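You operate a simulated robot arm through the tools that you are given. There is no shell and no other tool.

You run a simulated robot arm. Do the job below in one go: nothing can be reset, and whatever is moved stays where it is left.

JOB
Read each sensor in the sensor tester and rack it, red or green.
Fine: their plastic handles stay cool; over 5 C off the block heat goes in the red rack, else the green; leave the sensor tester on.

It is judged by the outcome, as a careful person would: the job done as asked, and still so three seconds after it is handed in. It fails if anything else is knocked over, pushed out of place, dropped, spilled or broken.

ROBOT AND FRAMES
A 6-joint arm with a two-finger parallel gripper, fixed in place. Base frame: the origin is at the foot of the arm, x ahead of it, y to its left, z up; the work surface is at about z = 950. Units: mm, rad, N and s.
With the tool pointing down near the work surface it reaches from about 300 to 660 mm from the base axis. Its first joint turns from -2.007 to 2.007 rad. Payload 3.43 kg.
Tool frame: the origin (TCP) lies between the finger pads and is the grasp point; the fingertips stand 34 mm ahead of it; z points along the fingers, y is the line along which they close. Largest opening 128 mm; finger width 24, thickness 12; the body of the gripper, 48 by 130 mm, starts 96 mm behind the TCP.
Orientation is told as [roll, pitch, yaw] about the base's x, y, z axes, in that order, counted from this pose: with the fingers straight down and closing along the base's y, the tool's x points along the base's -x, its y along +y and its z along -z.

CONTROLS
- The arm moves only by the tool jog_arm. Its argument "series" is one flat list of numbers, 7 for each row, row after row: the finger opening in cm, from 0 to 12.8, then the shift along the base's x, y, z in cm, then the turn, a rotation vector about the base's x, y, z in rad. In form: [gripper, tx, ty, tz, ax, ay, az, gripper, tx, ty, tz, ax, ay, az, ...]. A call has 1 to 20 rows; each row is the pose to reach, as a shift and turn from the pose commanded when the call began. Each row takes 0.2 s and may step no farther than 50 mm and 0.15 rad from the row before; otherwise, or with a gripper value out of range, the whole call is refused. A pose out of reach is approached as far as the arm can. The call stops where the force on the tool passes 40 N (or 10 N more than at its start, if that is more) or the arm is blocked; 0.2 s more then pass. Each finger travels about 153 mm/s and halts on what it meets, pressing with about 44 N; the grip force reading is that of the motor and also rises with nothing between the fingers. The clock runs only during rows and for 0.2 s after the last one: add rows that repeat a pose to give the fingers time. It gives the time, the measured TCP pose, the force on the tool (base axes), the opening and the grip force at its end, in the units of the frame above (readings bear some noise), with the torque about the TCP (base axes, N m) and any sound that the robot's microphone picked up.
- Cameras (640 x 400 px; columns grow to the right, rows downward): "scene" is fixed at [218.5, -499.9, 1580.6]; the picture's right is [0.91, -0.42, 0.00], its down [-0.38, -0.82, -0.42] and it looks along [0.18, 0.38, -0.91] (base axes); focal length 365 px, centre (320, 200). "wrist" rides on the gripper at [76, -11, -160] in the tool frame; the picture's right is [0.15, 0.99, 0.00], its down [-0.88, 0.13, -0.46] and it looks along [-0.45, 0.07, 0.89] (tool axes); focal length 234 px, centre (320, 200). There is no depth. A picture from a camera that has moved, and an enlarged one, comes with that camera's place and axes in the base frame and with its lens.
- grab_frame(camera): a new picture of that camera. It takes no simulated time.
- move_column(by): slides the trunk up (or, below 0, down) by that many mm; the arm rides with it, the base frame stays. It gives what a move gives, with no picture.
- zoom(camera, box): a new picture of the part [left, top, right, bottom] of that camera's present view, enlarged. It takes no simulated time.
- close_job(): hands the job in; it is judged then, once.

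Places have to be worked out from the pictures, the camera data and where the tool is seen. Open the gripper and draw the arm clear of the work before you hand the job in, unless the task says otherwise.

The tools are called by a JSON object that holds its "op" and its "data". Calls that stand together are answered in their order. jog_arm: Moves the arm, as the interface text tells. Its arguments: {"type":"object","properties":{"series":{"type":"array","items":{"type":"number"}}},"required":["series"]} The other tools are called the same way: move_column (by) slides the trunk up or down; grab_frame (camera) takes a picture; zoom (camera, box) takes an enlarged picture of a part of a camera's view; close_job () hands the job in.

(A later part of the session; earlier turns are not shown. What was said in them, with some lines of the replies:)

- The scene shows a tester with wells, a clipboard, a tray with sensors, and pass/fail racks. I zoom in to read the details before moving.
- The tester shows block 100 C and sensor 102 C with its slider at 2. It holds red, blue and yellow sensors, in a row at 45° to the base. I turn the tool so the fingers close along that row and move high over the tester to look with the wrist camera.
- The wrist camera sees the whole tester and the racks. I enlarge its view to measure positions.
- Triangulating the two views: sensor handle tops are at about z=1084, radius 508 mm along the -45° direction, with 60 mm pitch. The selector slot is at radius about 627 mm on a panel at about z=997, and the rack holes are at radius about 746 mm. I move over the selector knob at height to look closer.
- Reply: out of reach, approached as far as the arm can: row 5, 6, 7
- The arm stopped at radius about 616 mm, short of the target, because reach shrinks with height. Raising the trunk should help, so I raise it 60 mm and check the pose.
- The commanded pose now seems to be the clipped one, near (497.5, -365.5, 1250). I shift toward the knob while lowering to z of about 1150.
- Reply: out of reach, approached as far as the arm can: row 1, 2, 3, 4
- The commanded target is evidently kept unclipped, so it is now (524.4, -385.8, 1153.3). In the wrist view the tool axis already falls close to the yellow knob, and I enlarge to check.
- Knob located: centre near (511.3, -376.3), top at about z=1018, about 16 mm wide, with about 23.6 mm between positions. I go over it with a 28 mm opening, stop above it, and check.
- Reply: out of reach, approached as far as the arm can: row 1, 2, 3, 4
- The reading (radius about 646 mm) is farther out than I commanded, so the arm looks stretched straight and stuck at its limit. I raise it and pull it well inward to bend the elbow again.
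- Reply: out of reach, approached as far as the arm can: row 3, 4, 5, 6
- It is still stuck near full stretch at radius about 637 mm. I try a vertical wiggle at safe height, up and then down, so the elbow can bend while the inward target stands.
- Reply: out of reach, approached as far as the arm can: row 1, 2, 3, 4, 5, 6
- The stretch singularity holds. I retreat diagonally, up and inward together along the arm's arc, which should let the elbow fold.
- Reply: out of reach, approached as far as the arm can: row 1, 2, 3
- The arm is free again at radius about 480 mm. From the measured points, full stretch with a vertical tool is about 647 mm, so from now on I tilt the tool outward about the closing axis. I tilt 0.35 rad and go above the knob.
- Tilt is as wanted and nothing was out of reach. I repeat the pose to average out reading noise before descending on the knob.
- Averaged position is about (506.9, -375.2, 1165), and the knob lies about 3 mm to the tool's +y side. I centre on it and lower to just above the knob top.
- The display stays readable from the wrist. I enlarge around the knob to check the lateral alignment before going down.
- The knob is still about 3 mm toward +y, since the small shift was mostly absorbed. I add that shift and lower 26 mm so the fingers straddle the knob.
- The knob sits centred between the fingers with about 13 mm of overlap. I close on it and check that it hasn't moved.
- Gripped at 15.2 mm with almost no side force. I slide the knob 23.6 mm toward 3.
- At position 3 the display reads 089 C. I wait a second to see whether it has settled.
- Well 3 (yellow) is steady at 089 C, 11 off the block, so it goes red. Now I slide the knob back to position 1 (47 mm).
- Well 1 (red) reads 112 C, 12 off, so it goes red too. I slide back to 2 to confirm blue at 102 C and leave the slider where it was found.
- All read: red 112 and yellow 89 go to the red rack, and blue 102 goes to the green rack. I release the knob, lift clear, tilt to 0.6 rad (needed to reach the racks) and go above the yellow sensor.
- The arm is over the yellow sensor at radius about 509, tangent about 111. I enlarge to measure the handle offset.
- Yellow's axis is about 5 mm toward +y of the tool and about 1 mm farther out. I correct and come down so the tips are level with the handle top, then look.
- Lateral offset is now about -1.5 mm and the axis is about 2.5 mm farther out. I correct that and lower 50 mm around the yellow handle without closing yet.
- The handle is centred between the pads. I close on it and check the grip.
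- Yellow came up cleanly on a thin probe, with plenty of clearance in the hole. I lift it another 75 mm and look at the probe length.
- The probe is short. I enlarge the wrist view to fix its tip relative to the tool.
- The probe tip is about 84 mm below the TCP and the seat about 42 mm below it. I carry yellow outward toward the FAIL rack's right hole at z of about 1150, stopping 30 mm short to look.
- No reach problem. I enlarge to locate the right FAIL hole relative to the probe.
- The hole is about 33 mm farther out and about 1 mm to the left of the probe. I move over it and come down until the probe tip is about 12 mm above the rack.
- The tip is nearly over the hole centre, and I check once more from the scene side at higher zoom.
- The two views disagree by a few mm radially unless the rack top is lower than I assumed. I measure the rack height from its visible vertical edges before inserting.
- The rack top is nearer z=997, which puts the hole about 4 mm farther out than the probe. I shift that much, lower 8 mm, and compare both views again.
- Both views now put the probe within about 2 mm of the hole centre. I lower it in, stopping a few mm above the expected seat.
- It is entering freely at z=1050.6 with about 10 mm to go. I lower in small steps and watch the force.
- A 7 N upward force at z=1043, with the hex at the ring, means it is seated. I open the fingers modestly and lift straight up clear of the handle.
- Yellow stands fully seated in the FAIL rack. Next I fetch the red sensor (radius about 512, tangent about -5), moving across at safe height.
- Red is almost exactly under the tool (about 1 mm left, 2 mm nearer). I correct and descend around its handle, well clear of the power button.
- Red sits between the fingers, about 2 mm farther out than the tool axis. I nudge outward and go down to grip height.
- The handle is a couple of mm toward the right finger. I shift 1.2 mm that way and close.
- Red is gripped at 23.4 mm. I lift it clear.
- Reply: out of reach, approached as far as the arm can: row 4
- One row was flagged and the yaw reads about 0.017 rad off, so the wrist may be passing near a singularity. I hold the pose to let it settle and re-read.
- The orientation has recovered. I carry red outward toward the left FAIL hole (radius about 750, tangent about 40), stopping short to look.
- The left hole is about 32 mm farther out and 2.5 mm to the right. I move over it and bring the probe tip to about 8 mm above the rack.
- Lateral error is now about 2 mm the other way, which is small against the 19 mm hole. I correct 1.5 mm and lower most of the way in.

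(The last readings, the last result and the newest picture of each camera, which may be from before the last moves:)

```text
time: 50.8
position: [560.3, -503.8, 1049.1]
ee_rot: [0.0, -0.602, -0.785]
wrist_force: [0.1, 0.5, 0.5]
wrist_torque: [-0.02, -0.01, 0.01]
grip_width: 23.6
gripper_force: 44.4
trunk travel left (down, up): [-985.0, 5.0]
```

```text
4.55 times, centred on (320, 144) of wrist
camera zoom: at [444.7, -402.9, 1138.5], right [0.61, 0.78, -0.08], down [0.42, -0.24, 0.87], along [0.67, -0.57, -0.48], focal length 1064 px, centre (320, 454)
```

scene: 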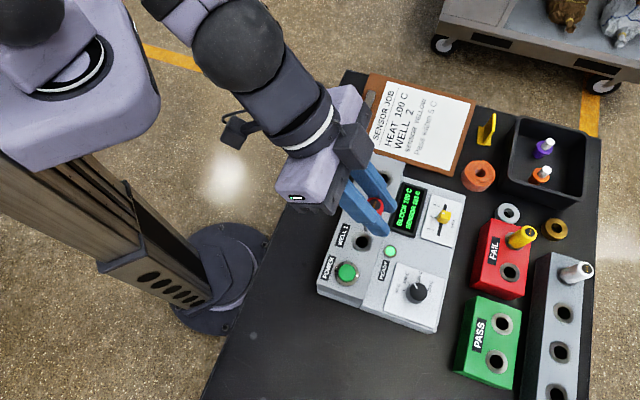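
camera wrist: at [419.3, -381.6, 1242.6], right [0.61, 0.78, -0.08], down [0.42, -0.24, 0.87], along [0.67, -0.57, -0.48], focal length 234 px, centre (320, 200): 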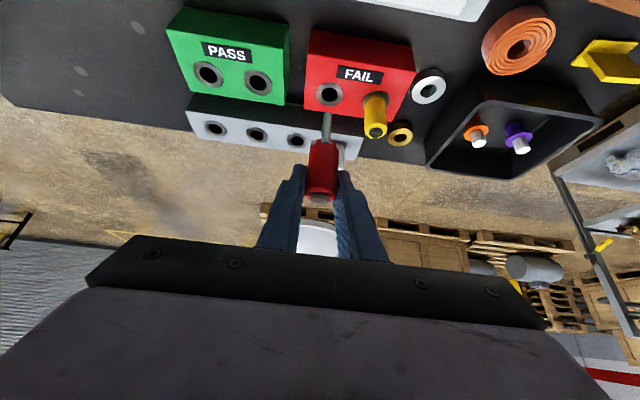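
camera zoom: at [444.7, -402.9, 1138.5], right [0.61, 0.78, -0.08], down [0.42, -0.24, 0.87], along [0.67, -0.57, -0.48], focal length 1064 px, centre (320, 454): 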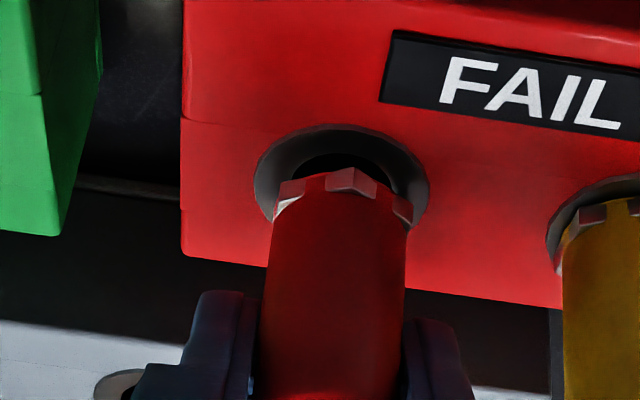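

Red is entering freely. I lower the last few mm gently and watch for the seating force.

{"op": "jog_arm", "data": {"series": [1.8, 0, 0, -0.3, 0, 0, 0, 1.8, 0, 0, -0.5, 0, 0, 0, 1.8, 0, 0, -0.65, 0, 0, 0]}}

{"op": "zoom", "data": {"camera": "wrist", "box": [250, 100, 390, 188]}}

```text
time: 51.6
position: [560.0, -503.5, 1043.3]
ee_rot: [0.001, -0.604, -0.784]
wrist_force: [0.0, 1.2, 3.9]
wrist_torque: [0.01, -0.03, -0.01]
grip_width: 23.6
gripper_force: 44.4
trunk travel left (down, up): [-985.0, 5.0]
```

```text
4.55 times, centred on (320, 144) of wrist
camera zoom: at [444.5, -403.1, 1132.8], right [0.61, 0.78, -0.08], down [0.42, -0.24, 0.88], along [0.67, -0.57, -0.48], focal length 1064 px, centre (320, 454)
```

zoom: 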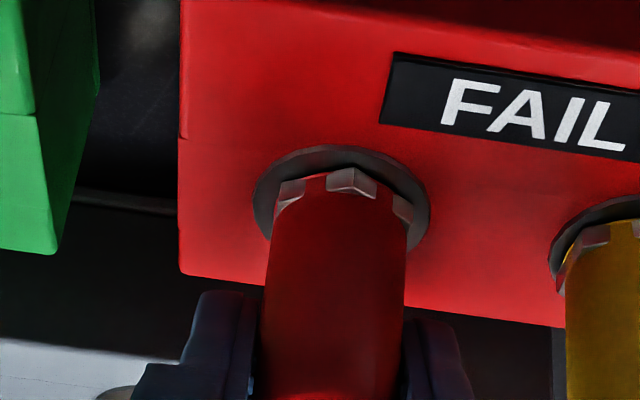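

Contact at the same height as before, so red is seated. I open just enough (30 mm, keeping clear of yellow) and lift straight up.

{"op": "jog_arm", "data": {"series": [2.6, 0, 0, 0, 0, 0, 0, 3.0, 0, 0, 0, 0, 0, 0, 3.0, 0, 0, 0, 0, 0, 0, 3.0, 0, 0, 1.5, 0, 0, 0, 3.0, 0, 0, 4, 0, 0, 0, 3.0, 0, 0, 7, 0, 0, 0, 3.0, 0, 0, 10, 0, 0, 0, 3.0, 0, 0, 10, 0, 0, 0]}}

{"op": "grab_frame", "data": {"camera": "wrist"}}

{"op": "zoom", "data": {"camera": "scene", "box": [460, 200, 620, 300]}}

```text
time: 53.4
position: [559.0, -505.7, 1145.7]
ee_rot: [-0.001, -0.6, -0.787]
wrist_force: [-0.2, 0.0, 0.6]
wrist_torque: [-0.01, 0.01, 0.0]
grip_width: 30.0
gripper_force: 0.1
trunk travel left (down, up): [-985.0, 5.0]
```

```text
taken
camera wrist: at [443.4, -405.3, 1234.7], right [0.61, 0.78, -0.08], down [0.42, -0.24, 0.87], along [0.67, -0.57, -0.48], focal length 234 px, centre (320, 200)
```

wrist: 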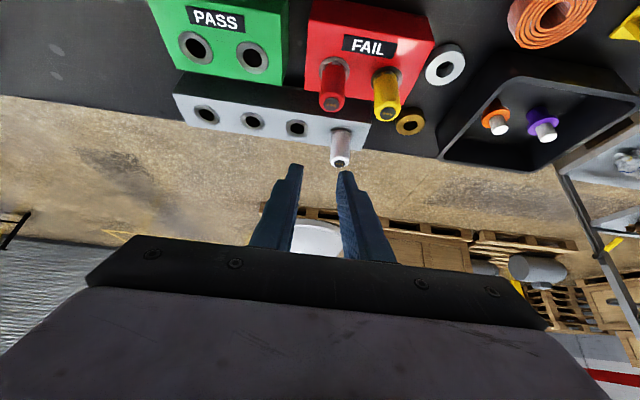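

```text
4.00 times, centred on (540, 250) of scene
camera zoom: at [218.5, -499.9, 1580.6], right [0.91, -0.42, 0.0], down [-0.38, -0.82, -0.42], along [0.18, 0.38, -0.91], focal length 1461 px, centre (-560, 0)
```

zoom: 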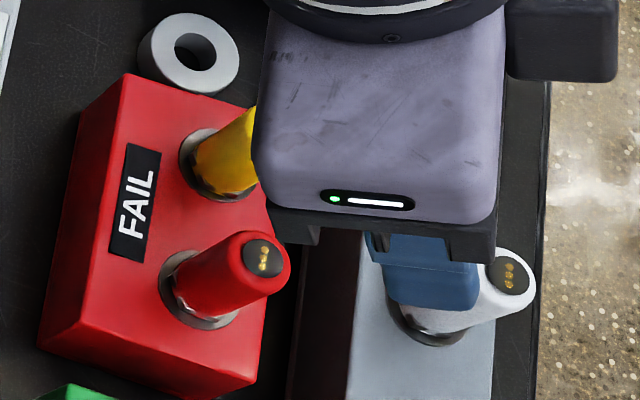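

Red and yellow both stand seated in the FAIL rack. Now I go to the blue sensor (radius about 511, tangent about 55).

{"op": "jog_arm", "data": {"series": [3.0, -2.26, 2.61, 0.3, 0, 0, 0, 3.0, -4.51, 5.22, 0.6, 0, 0, 0, 3.4, -6.77, 7.83, 0.6, 0, 0, 0, 3.7, -9.03, 10.45, 0.6, 0, 0, 0, 3.7, -11.29, 13.06, 0.6, 0, 0, 0, 3.7, -13.5, 15.67, 0.6, 0, 0, 0, 3.7, -15.8, 18.28, 0.6, 0, 0, 0, 3.7, -15.8, 18.28, 0.6, 0, 0, 0]}}

{"op": "jog_arm", "data": {"series": [3.7, 0, 0, 0, 0, 0, 0]}}

{"op": "grab_frame", "data": {"camera": "wrist"}}

{"op": "zoom", "data": {"camera": "wrist", "box": [240, 50, 400, 150]}}

```text
time: 55.2
position: [402.2, -319.5, 1144.2]
ee_rot: [0.004, -0.599, -0.784]
wrist_force: [0.7, 0.3, -0.3]
wrist_torque: [0.0, 0.04, -0.01]
grip_width: 37.0
gripper_force: 0.1
trunk travel left (down, up): [-985.0, 5.0]
```

```text
time: 55.6
position: [402.8, -320.8, 1146.4]
ee_rot: [0.002, -0.599, -0.787]
wrist_force: [-0.3, 0.6, 0.1]
wrist_torque: [-0.04, 0.0, 0.01]
grip_width: 37.1
gripper_force: 0.0
trunk travel left (down, up): [-985.0, 5.0]
```

```text
taken
camera wrist: at [286.7, -220.1, 1235.1], right [0.61, 0.79, -0.08], down [0.42, -0.24, 0.87], along [0.67, -0.57, -0.48], focal length 234 px, centre (320, 200)
```

wrist: 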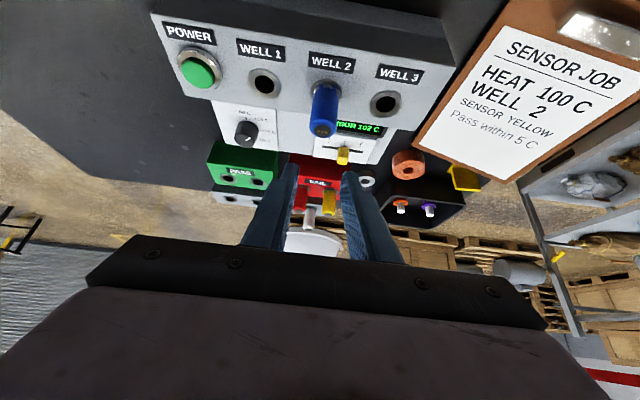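

```text
4.00 times, centred on (320, 100) of wrist
camera zoom: at [286.7, -220.1, 1235.1], right [0.61, 0.79, -0.08], down [0.42, -0.24, 0.87], along [0.67, -0.57, -0.48], focal length 937 px, centre (320, 600)
```

zoom: 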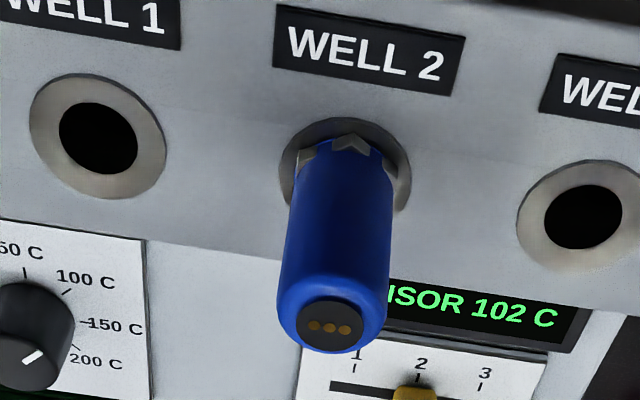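

Blue's axis is about 3 mm to the left and radially on target. I correct and come partway down around the handle.

{"op": "jog_arm", "data": {"series": [3.7, -0.21, -0.21, 0, 0, 0, 0, 3.7, -0.21, -0.21, -2, 0, 0, 0, 3.7, -0.21, -0.21, -4, 0, 0, 0, 3.7, -0.21, -0.21, -4, 0, 0, 0]}}

{"op": "zoom", "data": {"camera": "wrist", "box": [240, 100, 400, 200]}}

```text
time: 56.6
position: [402.8, -316.3, 1122.5]
ee_rot: [0.03, -0.596, -0.788]
wrist_force: [-0.7, 0.1, 0.1]
wrist_torque: [0.0, 0.0, -0.01]
grip_width: 37.1
gripper_force: 0.0
out of reach, approached as far as the arm can: row 2, 3
trunk travel left (down, up): [-985.0, 5.0]
```

```text
4.00 times, centred on (320, 150) of wrist
camera zoom: at [285.3, -220.4, 1212.5], right [0.6, 0.8, -0.06], down [0.41, -0.25, 0.87], along [0.68, -0.55, -0.48], focal length 937 px, centre (320, 400)
```

zoom: 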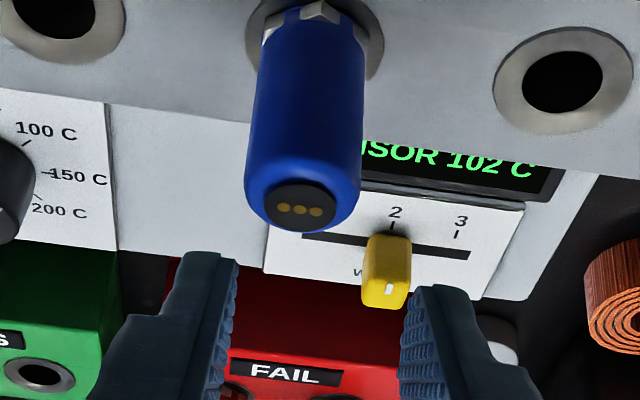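

Crossing the wrist singularity here disturbed the tool: roll is 0.03 and it sits about 6 mm sideways. The tips are still above the handle, so I back straight up and let it settle before trying differently.

{"op": "jog_arm", "data": {"series": [3.7, 0, 0, 3, 0, 0, 0, 3.7, 0, 0, 6, 0, 0, 0, 3.7, 0, 0, 8, 0, 0, 0, 3.7, 0, 0, 8, 0, 0, 0, 3.7, 0, 0, 8, 0, 0, 0]}}

{"op": "grab_frame", "data": {"camera": "wrist"}}

{"op": "grab_frame", "data": {"camera": "scene"}}

```text
time: 57.8
position: [400.4, -323.5, 1187.8]
ee_rot: [0.0, -0.601, -0.786]
wrist_force: [0.3, 0.2, 0.0]
wrist_torque: [-0.04, 0.01, 0.0]
grip_width: 37.2
gripper_force: 0.2
out of reach, approached as far as the arm can: row 1, 2
trunk travel left (down, up): [-985.0, 5.0]
```

```text
taken
camera wrist: at [286.6, -223.1, 1278.2], right [0.61, 0.78, -0.08], down [0.42, -0.24, 0.87], along [0.67, -0.57, -0.48], focal length 234 px, centre (320, 200)
```

wrist: 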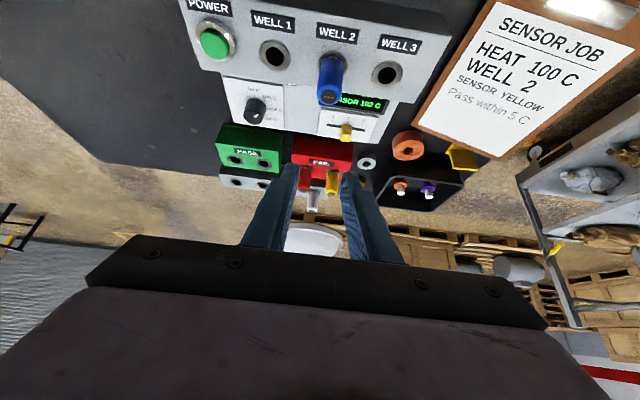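

```text
taken
```

scene: 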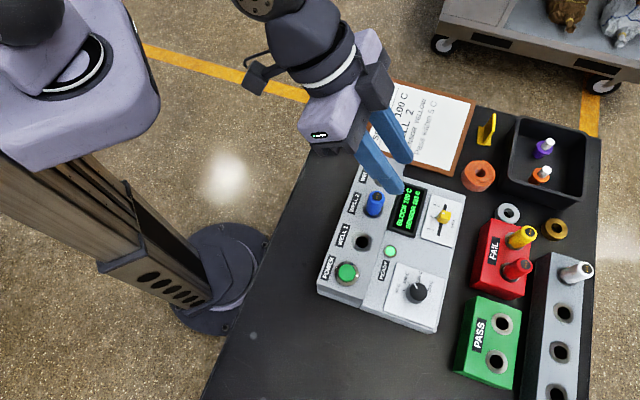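

At z=1188 it is settled and aligned. To stay away from that singularity while picking blue, I raise the tool 130 mm and then lower the trunk 130 mm. The tool ends at the same place with the arm better bent.

{"op": "jog_arm", "data": {"series": [3.7, 0, 0, 3.3, 0, 0, 0, 3.7, 0, 0, 6.6, 0, 0, 0, 3.7, 0, 0, 9.9, 0, 0, 0, 3.7, 0, 0, 13, 0, 0, 0, 3.7, 0, 0, 13, 0, 0, 0]}}

{"op": "move_column", "data": {"by": -130}}

{"op": "jog_arm", "data": {"series": [3.7, 0, 0, 0, 0, 0, 0]}}

{"op": "grab_frame", "data": {"camera": "scene"}}

{"op": "zoom", "data": {"camera": "wrist", "box": [240, 40, 400, 140]}}

```text
time: 59.0
position: [400.7, -321.3, 1316.4]
ee_rot: [-0.001, -0.601, -0.786]
wrist_force: [-1.2, -0.3, -0.3]
wrist_torque: [0.01, -0.02, -0.02]
grip_width: 37.0
gripper_force: 0.0
trunk travel left (down, up): [-985.0, 5.0]
```

```text
time: 60.6
position: [399.4, -322.2, 1185.8]
ee_rot: [-0.001, -0.601, -0.784]
wrist_force: [1.1, -0.3, -0.4]
wrist_torque: [0.03, 0.04, 0.01]
grip_width: 37.1
gripper_force: 0.1
trunk travel left (down, up): [-855.0, 135.0]
```

```text
time: 61.0
position: [399.5, -323.7, 1185.3]
ee_rot: [0.001, -0.6, -0.784]
wrist_force: [-0.5, 0.7, 0.7]
wrist_torque: [-0.03, -0.03, 0.01]
grip_width: 37.0
gripper_force: 0.0
trunk travel left (down, up): [-855.0, 135.0]
```

```text
taken
```

scene: 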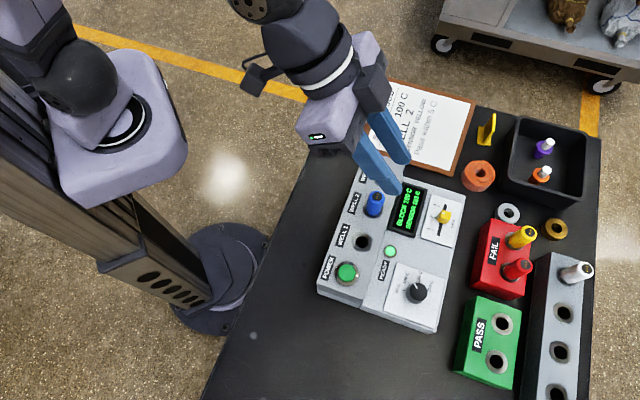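

```text
4.00 times, centred on (320, 90) of wrist
camera zoom: at [284.6, -222.0, 1275.5], right [0.61, 0.78, -0.08], down [0.42, -0.24, 0.87], along [0.67, -0.57, -0.48], focal length 937 px, centre (320, 640)
```

zoom: 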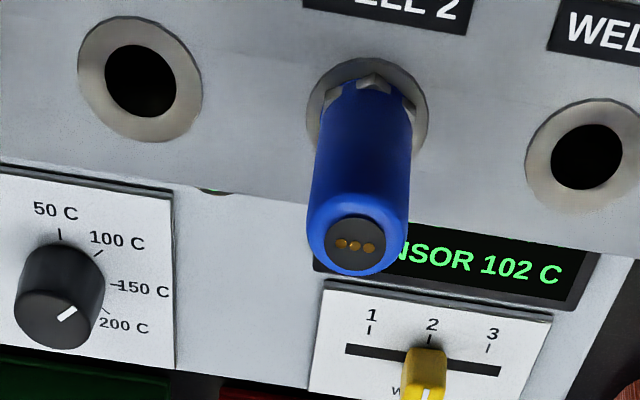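

Blue is centred under the tool with the trunk lowered. I descend to just around the handle top and check.

{"op": "jog_arm", "data": {"series": [3.7, 0, 0, -3, 0, 0, 0, 3.7, 0, 0, -6, 0, 0, 0, 3.7, 0, 0, -8, 0, 0, 0, 3.7, 0, 0, -8, 0, 0, 0]}}

{"op": "zoom", "data": {"camera": "wrist", "box": [240, 100, 400, 200]}}

```text
time: 62.0
position: [398.8, -320.0, 1106.0]
ee_rot: [0.0, -0.599, -0.785]
wrist_force: [-0.5, -1.2, -0.6]
wrist_torque: [0.01, 0.0, -0.02]
grip_width: 37.1
gripper_force: 0.2
trunk travel left (down, up): [-855.0, 135.0]
```

```text
4.00 times, centred on (320, 150) of wrist
camera zoom: at [284.2, -220.1, 1195.5], right [0.61, 0.78, -0.08], down [0.42, -0.24, 0.87], along [0.67, -0.57, -0.48], focal length 937 px, centre (320, 400)
```

zoom: 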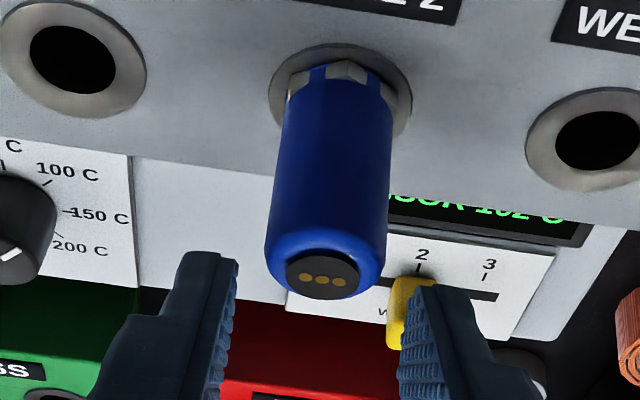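

Alignment is good this time, with no reach warnings. I make a small correction and go down to grip height.

{"op": "jog_arm", "data": {"series": [3.7, 0.09, -0.19, 0, 0, 0, 0, 3.7, 0.09, -0.19, -1.7, 0, 0, 0, 3.7, 0.09, -0.19, -3.3, 0, 0, 0, 3.7, 0.09, -0.19, -3.3, 0, 0, 0]}}

{"op": "zoom", "data": {"camera": "wrist", "box": [240, 110, 400, 210]}}

{"op": "zoom", "data": {"camera": "scene", "box": [320, 160, 440, 235]}}

```text
time: 63.0
position: [402.9, -324.2, 1072.9]
ee_rot: [0.0, -0.601, -0.786]
wrist_force: [0.3, 0.9, 0.0]
wrist_torque: [0.0, 0.0, -0.02]
grip_width: 37.3
gripper_force: 0.0
trunk travel left (down, up): [-855.0, 135.0]
```

```text
4.00 times, centred on (320, 160) of wrist
camera zoom: at [287.2, -224.2, 1162.7], right [0.61, 0.78, -0.08], down [0.42, -0.24, 0.87], along [0.67, -0.57, -0.48], focal length 937 px, centre (320, 360)
```

zoom: 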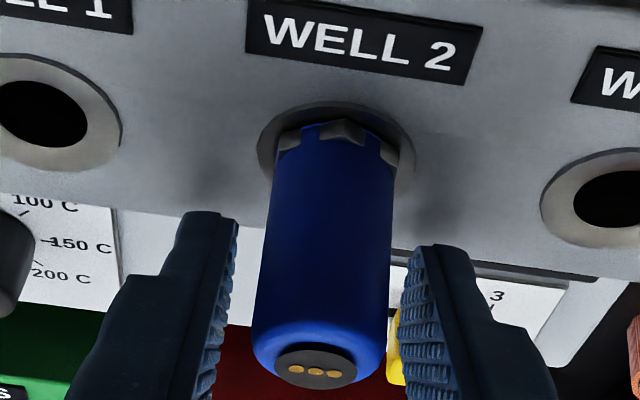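

```text
5.33 times, centred on (380, 198) of scene
camera zoom: at [218.5, -499.9, 1580.6], right [0.91, -0.42, 0.0], down [-0.38, -0.82, -0.42], along [0.18, 0.38, -0.91], focal length 1947 px, centre (0, 213)
```

zoom: 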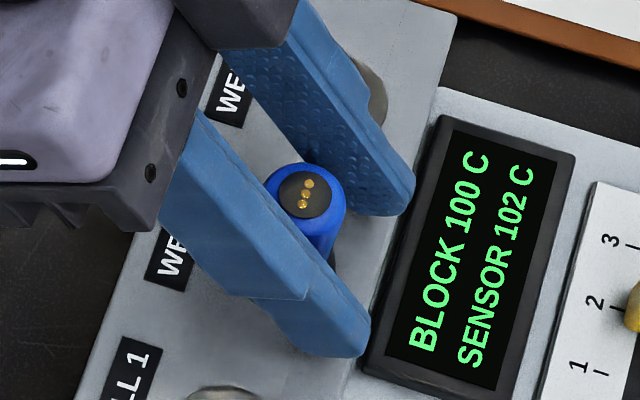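

Blue is centred between the pads, so I close and lift it clear.

{"op": "jog_arm", "data": {"series": [1.8, 0, 0, 0, 0, 0, 0, 1.8, 0, 0, 0, 0, 0, 0, 1.8, 0, 0, 0, 0, 0, 0]}}

{"op": "jog_arm", "data": {"series": [1.8, 0, 0, 1, 0, 0, 0, 1.8, 0, 0, 3, 0, 0, 0, 1.8, 0, 0, 6, 0, 0, 0, 1.8, 0, 0, 9, 0, 0, 0, 1.8, 0, 0, 9, 0, 0, 0]}}

{"op": "grab_frame", "data": {"camera": "wrist"}}

```text
time: 63.8
position: [402.1, -324.5, 1073.0]
ee_rot: [0.0, -0.599, -0.785]
wrist_force: [0.6, 0.6, 0.2]
wrist_torque: [0.03, -0.04, 0.02]
grip_width: 23.5
gripper_force: 43.7
trunk travel left (down, up): [-855.0, 135.0]
```

```text
time: 65.0
position: [401.1, -322.0, 1162.0]
ee_rot: [0.001, -0.601, -0.787]
wrist_force: [0.3, -0.5, -0.5]
wrist_torque: [0.03, 0.01, 0.04]
grip_width: 23.5
gripper_force: 43.9
trunk travel left (down, up): [-855.0, 135.0]
```

```text
taken
camera wrist: at [286.6, -223.1, 1251.5], right [0.61, 0.78, -0.08], down [0.42, -0.24, 0.87], along [0.67, -0.57, -0.48], focal length 234 px, centre (320, 200)
```

wrist: 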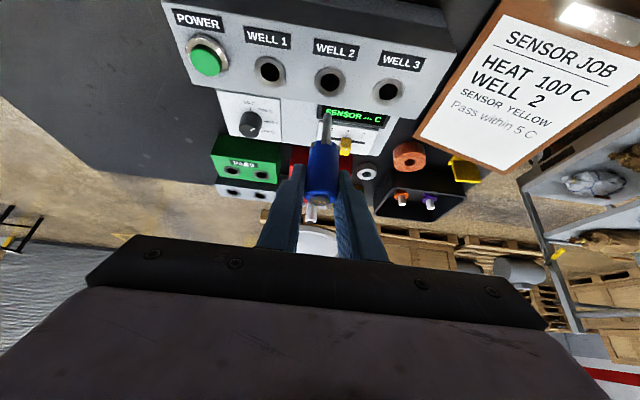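

Blue is out. I carry it outward to mid-reach over the tester's dial side, then raise the trunk back for the far reach.

{"op": "jog_arm", "data": {"series": [1.8, 0.9, -3.0, 0, 0, 0, 0, 1.8, 1.8, -6.05, 0, 0, 0, 0, 1.8, 2.7, -9.1, 0, 0, 0, 0, 1.8, 3.6, -12.1, 0, 0, 0, 0, 1.8, 4.53, -15.13, 0, 0, 0, 0, 1.8, 4.53, -15.13, 0, 0, 0, 0]}}

{"op": "move_column", "data": {"by": 130}}

{"op": "grab_frame", "data": {"camera": "scene"}}

```text
time: 66.4
position: [447.8, -475.8, 1163.1]
ee_rot: [-0.001, -0.6, -0.786]
wrist_force: [-0.5, 1.1, -0.5]
wrist_torque: [0.01, 0.01, 0.03]
grip_width: 23.4
gripper_force: 44.2
trunk travel left (down, up): [-855.0, 135.0]
```

```text
time: 68.0
position: [447.0, -476.3, 1293.1]
ee_rot: [0.001, -0.601, -0.786]
wrist_force: [0.1, 0.2, -0.3]
wrist_torque: [-0.01, 0.02, 0.02]
grip_width: 23.4
gripper_force: 44.5
trunk travel left (down, up): [-985.0, 5.0]
```

```text
taken
```

scene: 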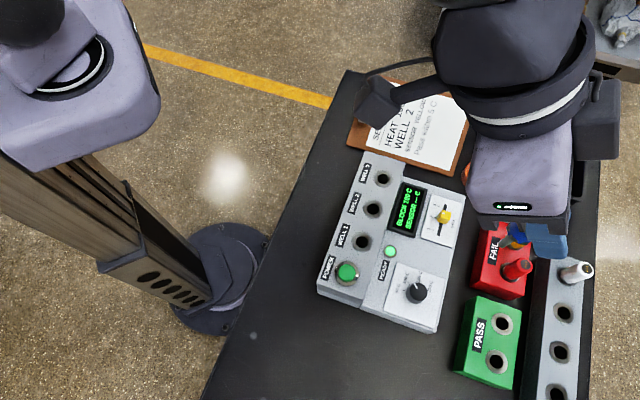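

The trunk is back up with blue in hand. I come down to z of about 1150 while moving toward the PASS rack's nearer hole, stopping short to look.

{"op": "jog_arm", "data": {"series": [1.8, 0.4, -0.9, -3.8, 0, 0, 0, 1.8, 0.9, -2.0, -7.6, 0, 0, 0, 1.8, 1.5, -3.3, -11.4, 0, 0, 0, 1.8, 2.2, -4.8, -14.3, 0, 0, 0, 1.8, 2.9, -6.29, -14.3, 0, 0, 0, 1.8, 2.9, -6.29, -14.3, 0, 0, 0]}}

{"op": "grab_frame", "data": {"camera": "wrist"}}

{"op": "zoom", "data": {"camera": "wrist", "box": [250, 60, 390, 148]}}

```text
time: 69.4
position: [474.8, -538.8, 1149.4]
ee_rot: [0.0, -0.6, -0.785]
wrist_force: [-0.4, -0.2, -0.8]
wrist_torque: [-0.02, 0.0, 0.0]
grip_width: 23.5
gripper_force: 43.8
trunk travel left (down, up): [-985.0, 5.0]
```

```text
taken
camera wrist: at [359.6, -438.4, 1239.0], right [0.61, 0.78, -0.08], down [0.42, -0.24, 0.87], along [0.67, -0.57, -0.48], focal length 234 px, centre (320, 200)
```

wrist: 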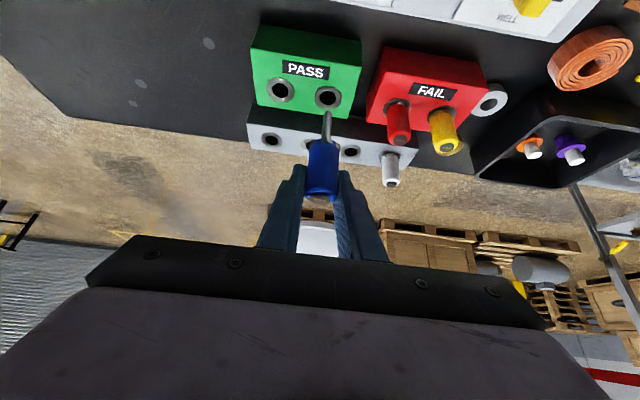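

```text
4.55 times, centred on (320, 104) of wrist
camera zoom: at [359.6, -438.4, 1239.0], right [0.61, 0.78, -0.08], down [0.42, -0.24, 0.87], along [0.67, -0.57, -0.48], focal length 1064 px, centre (320, 636)
```

zoom: 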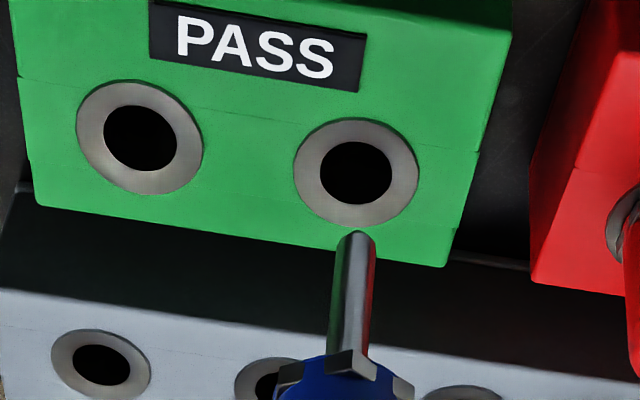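

The hole is about 33 mm farther out and within 1 mm laterally. I move over it and bring the tip to just above the rack.

{"op": "jog_arm", "data": {"series": [1.8, 1.2, -1.17, 0, 0, 0, 0, 1.8, 2.4, -2.34, 0, 0, 0, 0, 1.8, 2.4, -2.34, -2, 0, 0, 0, 1.8, 2.4, -2.34, -4, 0, 0, 0, 1.8, 2.4, -2.34, -5.9, 0, 0, 0, 1.8, 2.4, -2.34, -5.9, 0, 0, 0]}}

{"op": "zoom", "data": {"camera": "wrist", "box": [270, 80, 390, 155]}}

{"op": "zoom", "data": {"camera": "scene", "box": [470, 300, 534, 340]}}

```text
time: 70.8
position: [502.1, -561.8, 1091.4]
ee_rot: [0.001, -0.601, -0.786]
wrist_force: [-0.6, -0.1, -0.8]
wrist_torque: [-0.04, -0.02, -0.01]
grip_width: 23.6
gripper_force: 43.8
trunk travel left (down, up): [-985.0, 5.0]
```

```text
5.33 times, centred on (330, 118) of wrist
camera zoom: at [385.1, -462.1, 1180.8], right [0.61, 0.78, -0.08], down [0.42, -0.24, 0.87], along [0.67, -0.57, -0.48], focal length 1249 px, centre (267, 640)
```

zoom: 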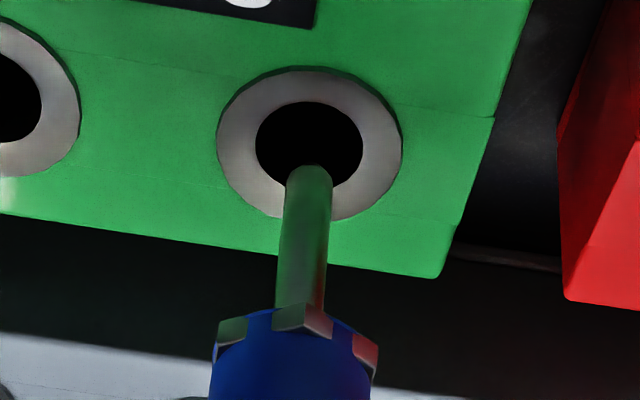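

```text
10.00 times, centred on (502, 320) of scene
camera zoom: at [218.5, -499.9, 1580.6], right [0.91, -0.42, 0.0], down [-0.38, -0.82, -0.42], along [0.18, 0.38, -0.91], focal length 3651 px, centre (-1500, -1000)
```

zoom: 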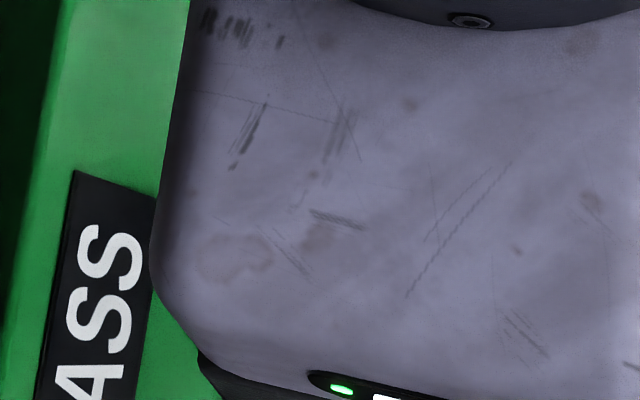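

The probe tip is over the hole to within about 1 mm, just as in the previous good insertions. I lower it in.

{"op": "jog_arm", "data": {"series": [1.8, -0.04, -0.04, -1, 0, 0, 0, 1.8, -0.04, -0.04, -2, 0, 0, 0, 1.8, -0.04, -0.04, -3, 0, 0, 0, 1.8, -0.04, -0.04, -4, 0, 0, 0, 1.8, -0.04, -0.04, -4, 0, 0, 0]}}

{"op": "zoom", "data": {"camera": "wrist", "box": [250, 100, 390, 188]}}

```text
time: 72.0
position: [500.7, -563.5, 1051.4]
ee_rot: [0.0, -0.6, -0.786]
wrist_force: [0.2, 0.1, -0.7]
wrist_torque: [-0.02, 0.0, -0.02]
grip_width: 23.4
gripper_force: 44.0
trunk travel left (down, up): [-985.0, 5.0]
```

```text
4.55 times, centred on (320, 144) of wrist
camera zoom: at [384.9, -463.9, 1141.3], right [0.61, 0.78, -0.08], down [0.42, -0.24, 0.87], along [0.67, -0.57, -0.48], focal length 1064 px, centre (320, 454)
```

zoom: 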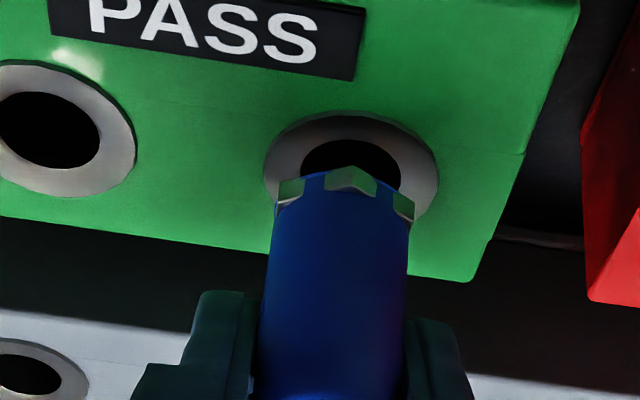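

Blue is entering freely at z=1051, so I lower the last mm until it seats.

{"op": "jog_arm", "data": {"series": [1.8, 0, 0, -0.3, 0, 0, 0, 1.8, 0, 0, -0.6, 0, 0, 0, 1.8, 0, 0, -0.85, 0, 0, 0]}}

{"op": "zoom", "data": {"camera": "wrist", "box": [250, 100, 390, 188]}}

```text
time: 72.8
position: [499.5, -564.0, 1044.3]
ee_rot: [0.0, -0.599, -0.787]
wrist_force: [-0.6, -0.3, -0.2]
wrist_torque: [0.02, -0.02, 0.0]
grip_width: 23.6
gripper_force: 44.0
trunk travel left (down, up): [-985.0, 5.0]
```

```text
4.55 times, centred on (320, 144) of wrist
camera zoom: at [384.9, -463.7, 1133.4], right [0.61, 0.78, -0.08], down [0.42, -0.24, 0.87], along [0.67, -0.57, -0.48], focal length 1064 px, centre (320, 454)
```

zoom: 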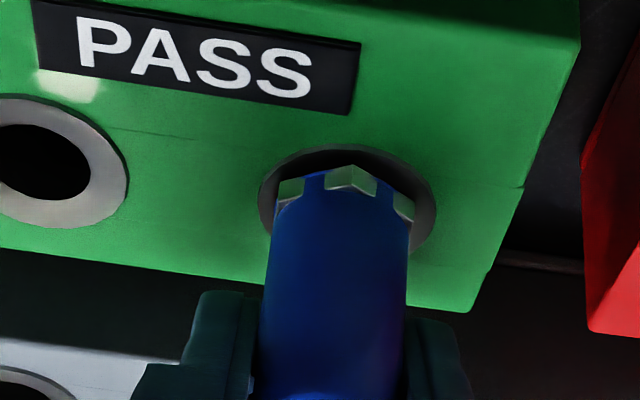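

No contact force yet at z=1044, so I lower 2 mm more in tiny steps.

{"op": "jog_arm", "data": {"series": [1.8, 0, 0, -0.1, 0, 0, 0, 1.8, 0, 0, -0.2, 0, 0, 0]}}

```text
time: 73.4
position: [499.3, -562.7, 1042.9]
ee_rot: [0.0, -0.602, -0.787]
wrist_force: [-0.8, 0.3, 2.3]
wrist_torque: [0.04, 0.0, 0.02]
grip_width: 23.6
gripper_force: 44.0
trunk travel left (down, up): [-985.0, 5.0]
```

Contact force appears at z of about 1043, the same seating height as the others. I open and lift straight up.

{"op": "jog_arm", "data": {"series": [2.8, 0, 0, 0, 0, 0, 0, 3.3, 0, 0, 0, 0, 0, 0, 3.3, 0, 0, 0, 0, 0, 0, 3.3, 0, 0, 1.5, 0, 0, 0, 3.3, 0, 0, 4, 0, 0, 0, 3.3, 0, 0, 7, 0, 0, 0, 3.3, 0, 0, 10, 0, 0, 0, 3.3, 0, 0, 10, 0, 0, 0]}}

{"op": "grab_frame", "data": {"camera": "wrist"}}

{"op": "grab_frame", "data": {"camera": "scene"}}

```text
time: 75.2
position: [500.3, -561.7, 1141.3]
ee_rot: [0.0, -0.6, -0.785]
wrist_force: [-0.2, 0.1, 0.4]
wrist_torque: [-0.01, -0.01, 0.0]
grip_width: 33.2
gripper_force: 0.1
trunk travel left (down, up): [-985.0, 5.0]
```

```text
taken
camera wrist: at [385.6, -461.3, 1231.2], right [0.61, 0.78, -0.08], down [0.42, -0.24, 0.87], along [0.67, -0.57, -0.48], focal length 234 px, centre (320, 200)
```

wrist: 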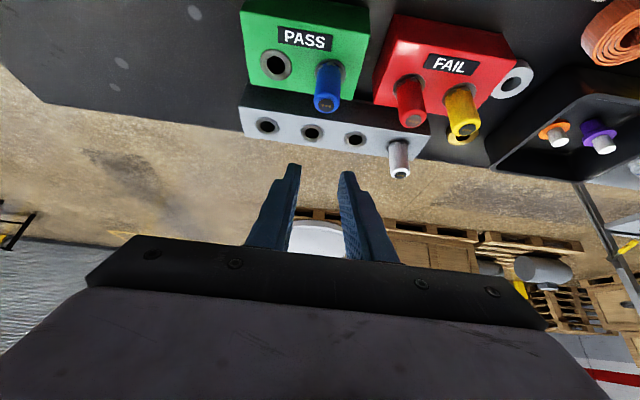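

```text
taken
```

scene: 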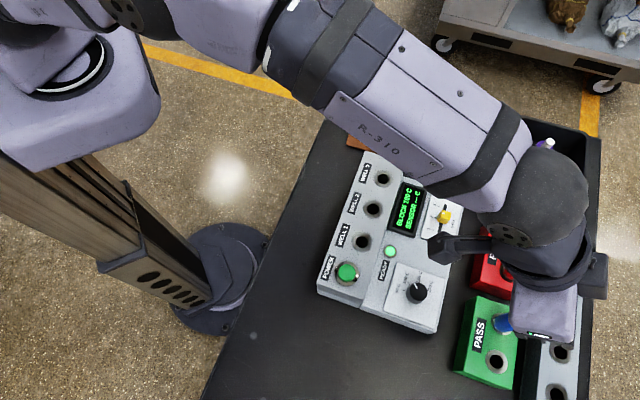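

Blue stands in the PASS rack. I withdraw the arm up and inward, clear of the work, and open the gripper fully.

{"op": "jog_arm", "data": {"series": [3.3, 0, 0, 3, 0, 0, 0, 3.3, 0, 0, 6, 0, 0, 0, 3.3, -2.4, 2.4, 8, 0, 0, 0, 3.3, -5.0, 5.0, 10, 0, 0, 0, 5, -7.6, 7.6, 12, 0, 0, 0, 8, -10.2, 10.2, 14, 0, 0, 0, 10, -12.8, 12.8, 15, 0, 0, 0, 12.8, -15.6, 15.6, 15, 0, 0, 0, 12.8, -18.2, 18.2, 16, 0, 0, 0, 12.8, -20.5, 20.5, 17, 0, 0, 0, 12.8, -20.5, 20.5, 17, 0, 0, 0]}}

{"op": "grab_frame", "data": {"camera": "scene"}}

{"op": "zoom", "data": {"camera": "scene", "box": [440, 190, 620, 400]}}

{"op": "zoom", "data": {"camera": "scene", "box": [310, 140, 470, 340]}}

{"op": "grab_frame", "data": {"camera": "wrist"}}

```text
time: 77.6
position: [294.3, -356.1, 1309.8]
ee_rot: [0.0, -0.597, -0.786]
wrist_force: [-0.3, -1.1, 0.3]
wrist_torque: [0.01, 0.04, 0.01]
grip_width: 128.1
gripper_force: 0.0
trunk travel left (down, up): [-985.0, 5.0]
```

```text
taken
```

scene: 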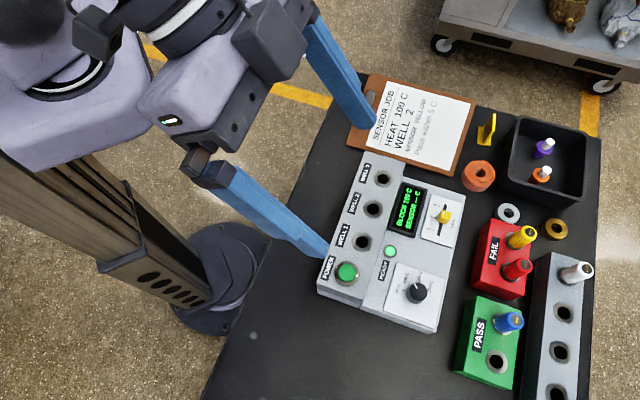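

```text
1.90 times, centred on (530, 295) of scene
camera zoom: at [218.5, -499.9, 1580.6], right [0.91, -0.42, 0.0], down [-0.38, -0.82, -0.42], along [0.18, 0.38, -0.91], focal length 696 px, centre (-80, 19)
```

zoom: 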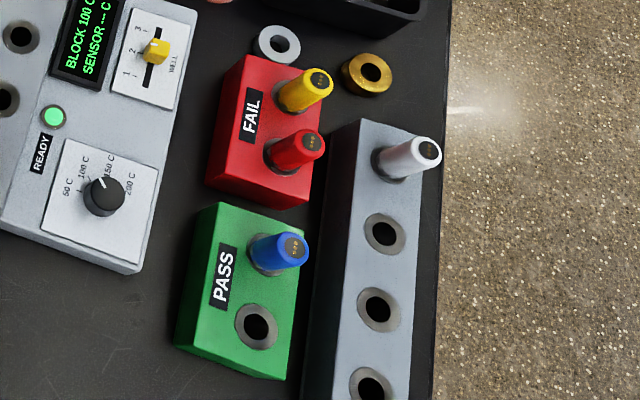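

```text
2.00 times, centred on (390, 240) of scene
camera zoom: at [218.5, -499.9, 1580.6], right [0.91, -0.42, 0.0], down [-0.38, -0.82, -0.42], along [0.18, 0.38, -0.91], focal length 730 px, centre (180, 120)
```

zoom: 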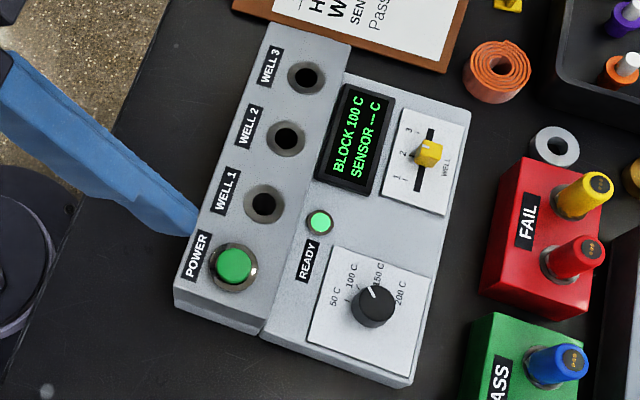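

```text
taken
camera wrist: at [179.5, -255.8, 1399.6], right [0.61, 0.79, -0.08], down [0.42, -0.24, 0.87], along [0.67, -0.57, -0.48], focal length 234 px, centre (320, 200)
```

wrist: 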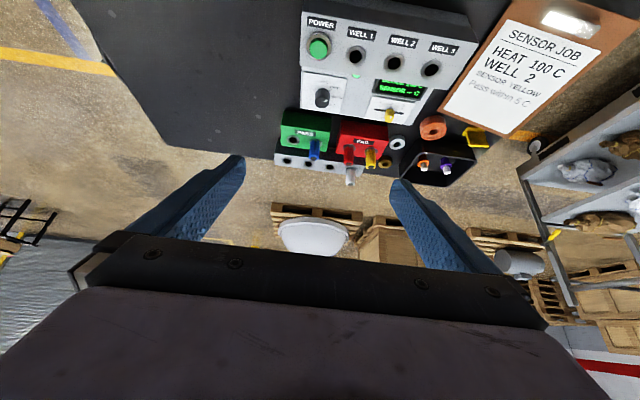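

All three wells are empty, yellow and red stand in FAIL, blue is in PASS, and the tester is still on. I take one close look at how they sit before handing in.

{"op": "zoom", "data": {"camera": "scene", "box": [470, 210, 570, 272]}}

{"op": "zoom", "data": {"camera": "scene", "box": [450, 280, 610, 380]}}

```text
6.40 times, centred on (520, 241) of scene
camera zoom: at [218.5, -499.9, 1580.6], right [0.91, -0.42, 0.0], down [-0.38, -0.82, -0.42], along [0.18, 0.38, -0.91], focal length 2337 px, centre (-960, -62)
```

zoom: 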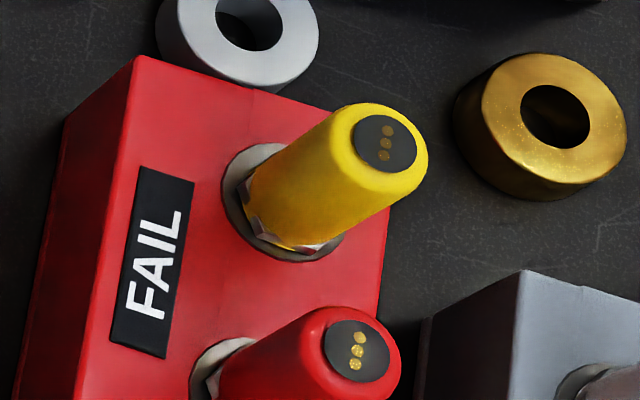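

```text
4.00 times, centred on (530, 330) of scene
camera zoom: at [218.5, -499.9, 1580.6], right [0.91, -0.42, 0.0], down [-0.38, -0.82, -0.42], along [0.18, 0.38, -0.91], focal length 1461 px, centre (-520, -320)
```

zoom: 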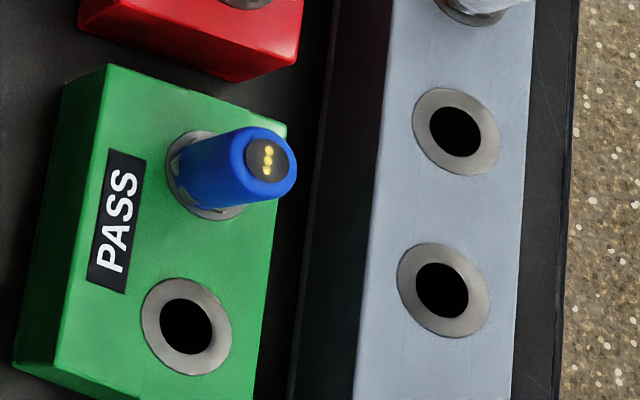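

All three sensors sit upright on their collars. Red (112 C) and yellow (89 C) are in the red rack and blue (102 C) is in the green rack. The tester is on, the arm is clear and the gripper is open, so I hand in the job.

{"op": "close_job", "data": {}}

```text
The job is handed in.
```

I read all three sensors in the tester and racked them, with the block at 100 C throughout:

| Well | Sensor | Reading | Off block | Rack |
|---|---|---|---|---|
| 1 | Red | 112 C | 12 C | Red (FAIL) |
| 2 | Blue | 102 C | 2 C | Green (PASS) |
| 3 | Yellow | 89 C | 11 C | Red (FAIL) |

The last pictures show all three upright and fully seated. The tester is still on, with its well selector back at 2 where I found it. The arm is drawn clear with the gripper open.

I left the white sensor in the grey rack alone, because I took "each sensor in the sensor tester" to mean only the three in the wells. I also followed your instructions rather than the clipboard note, which names only the yellow sensor in well 2.
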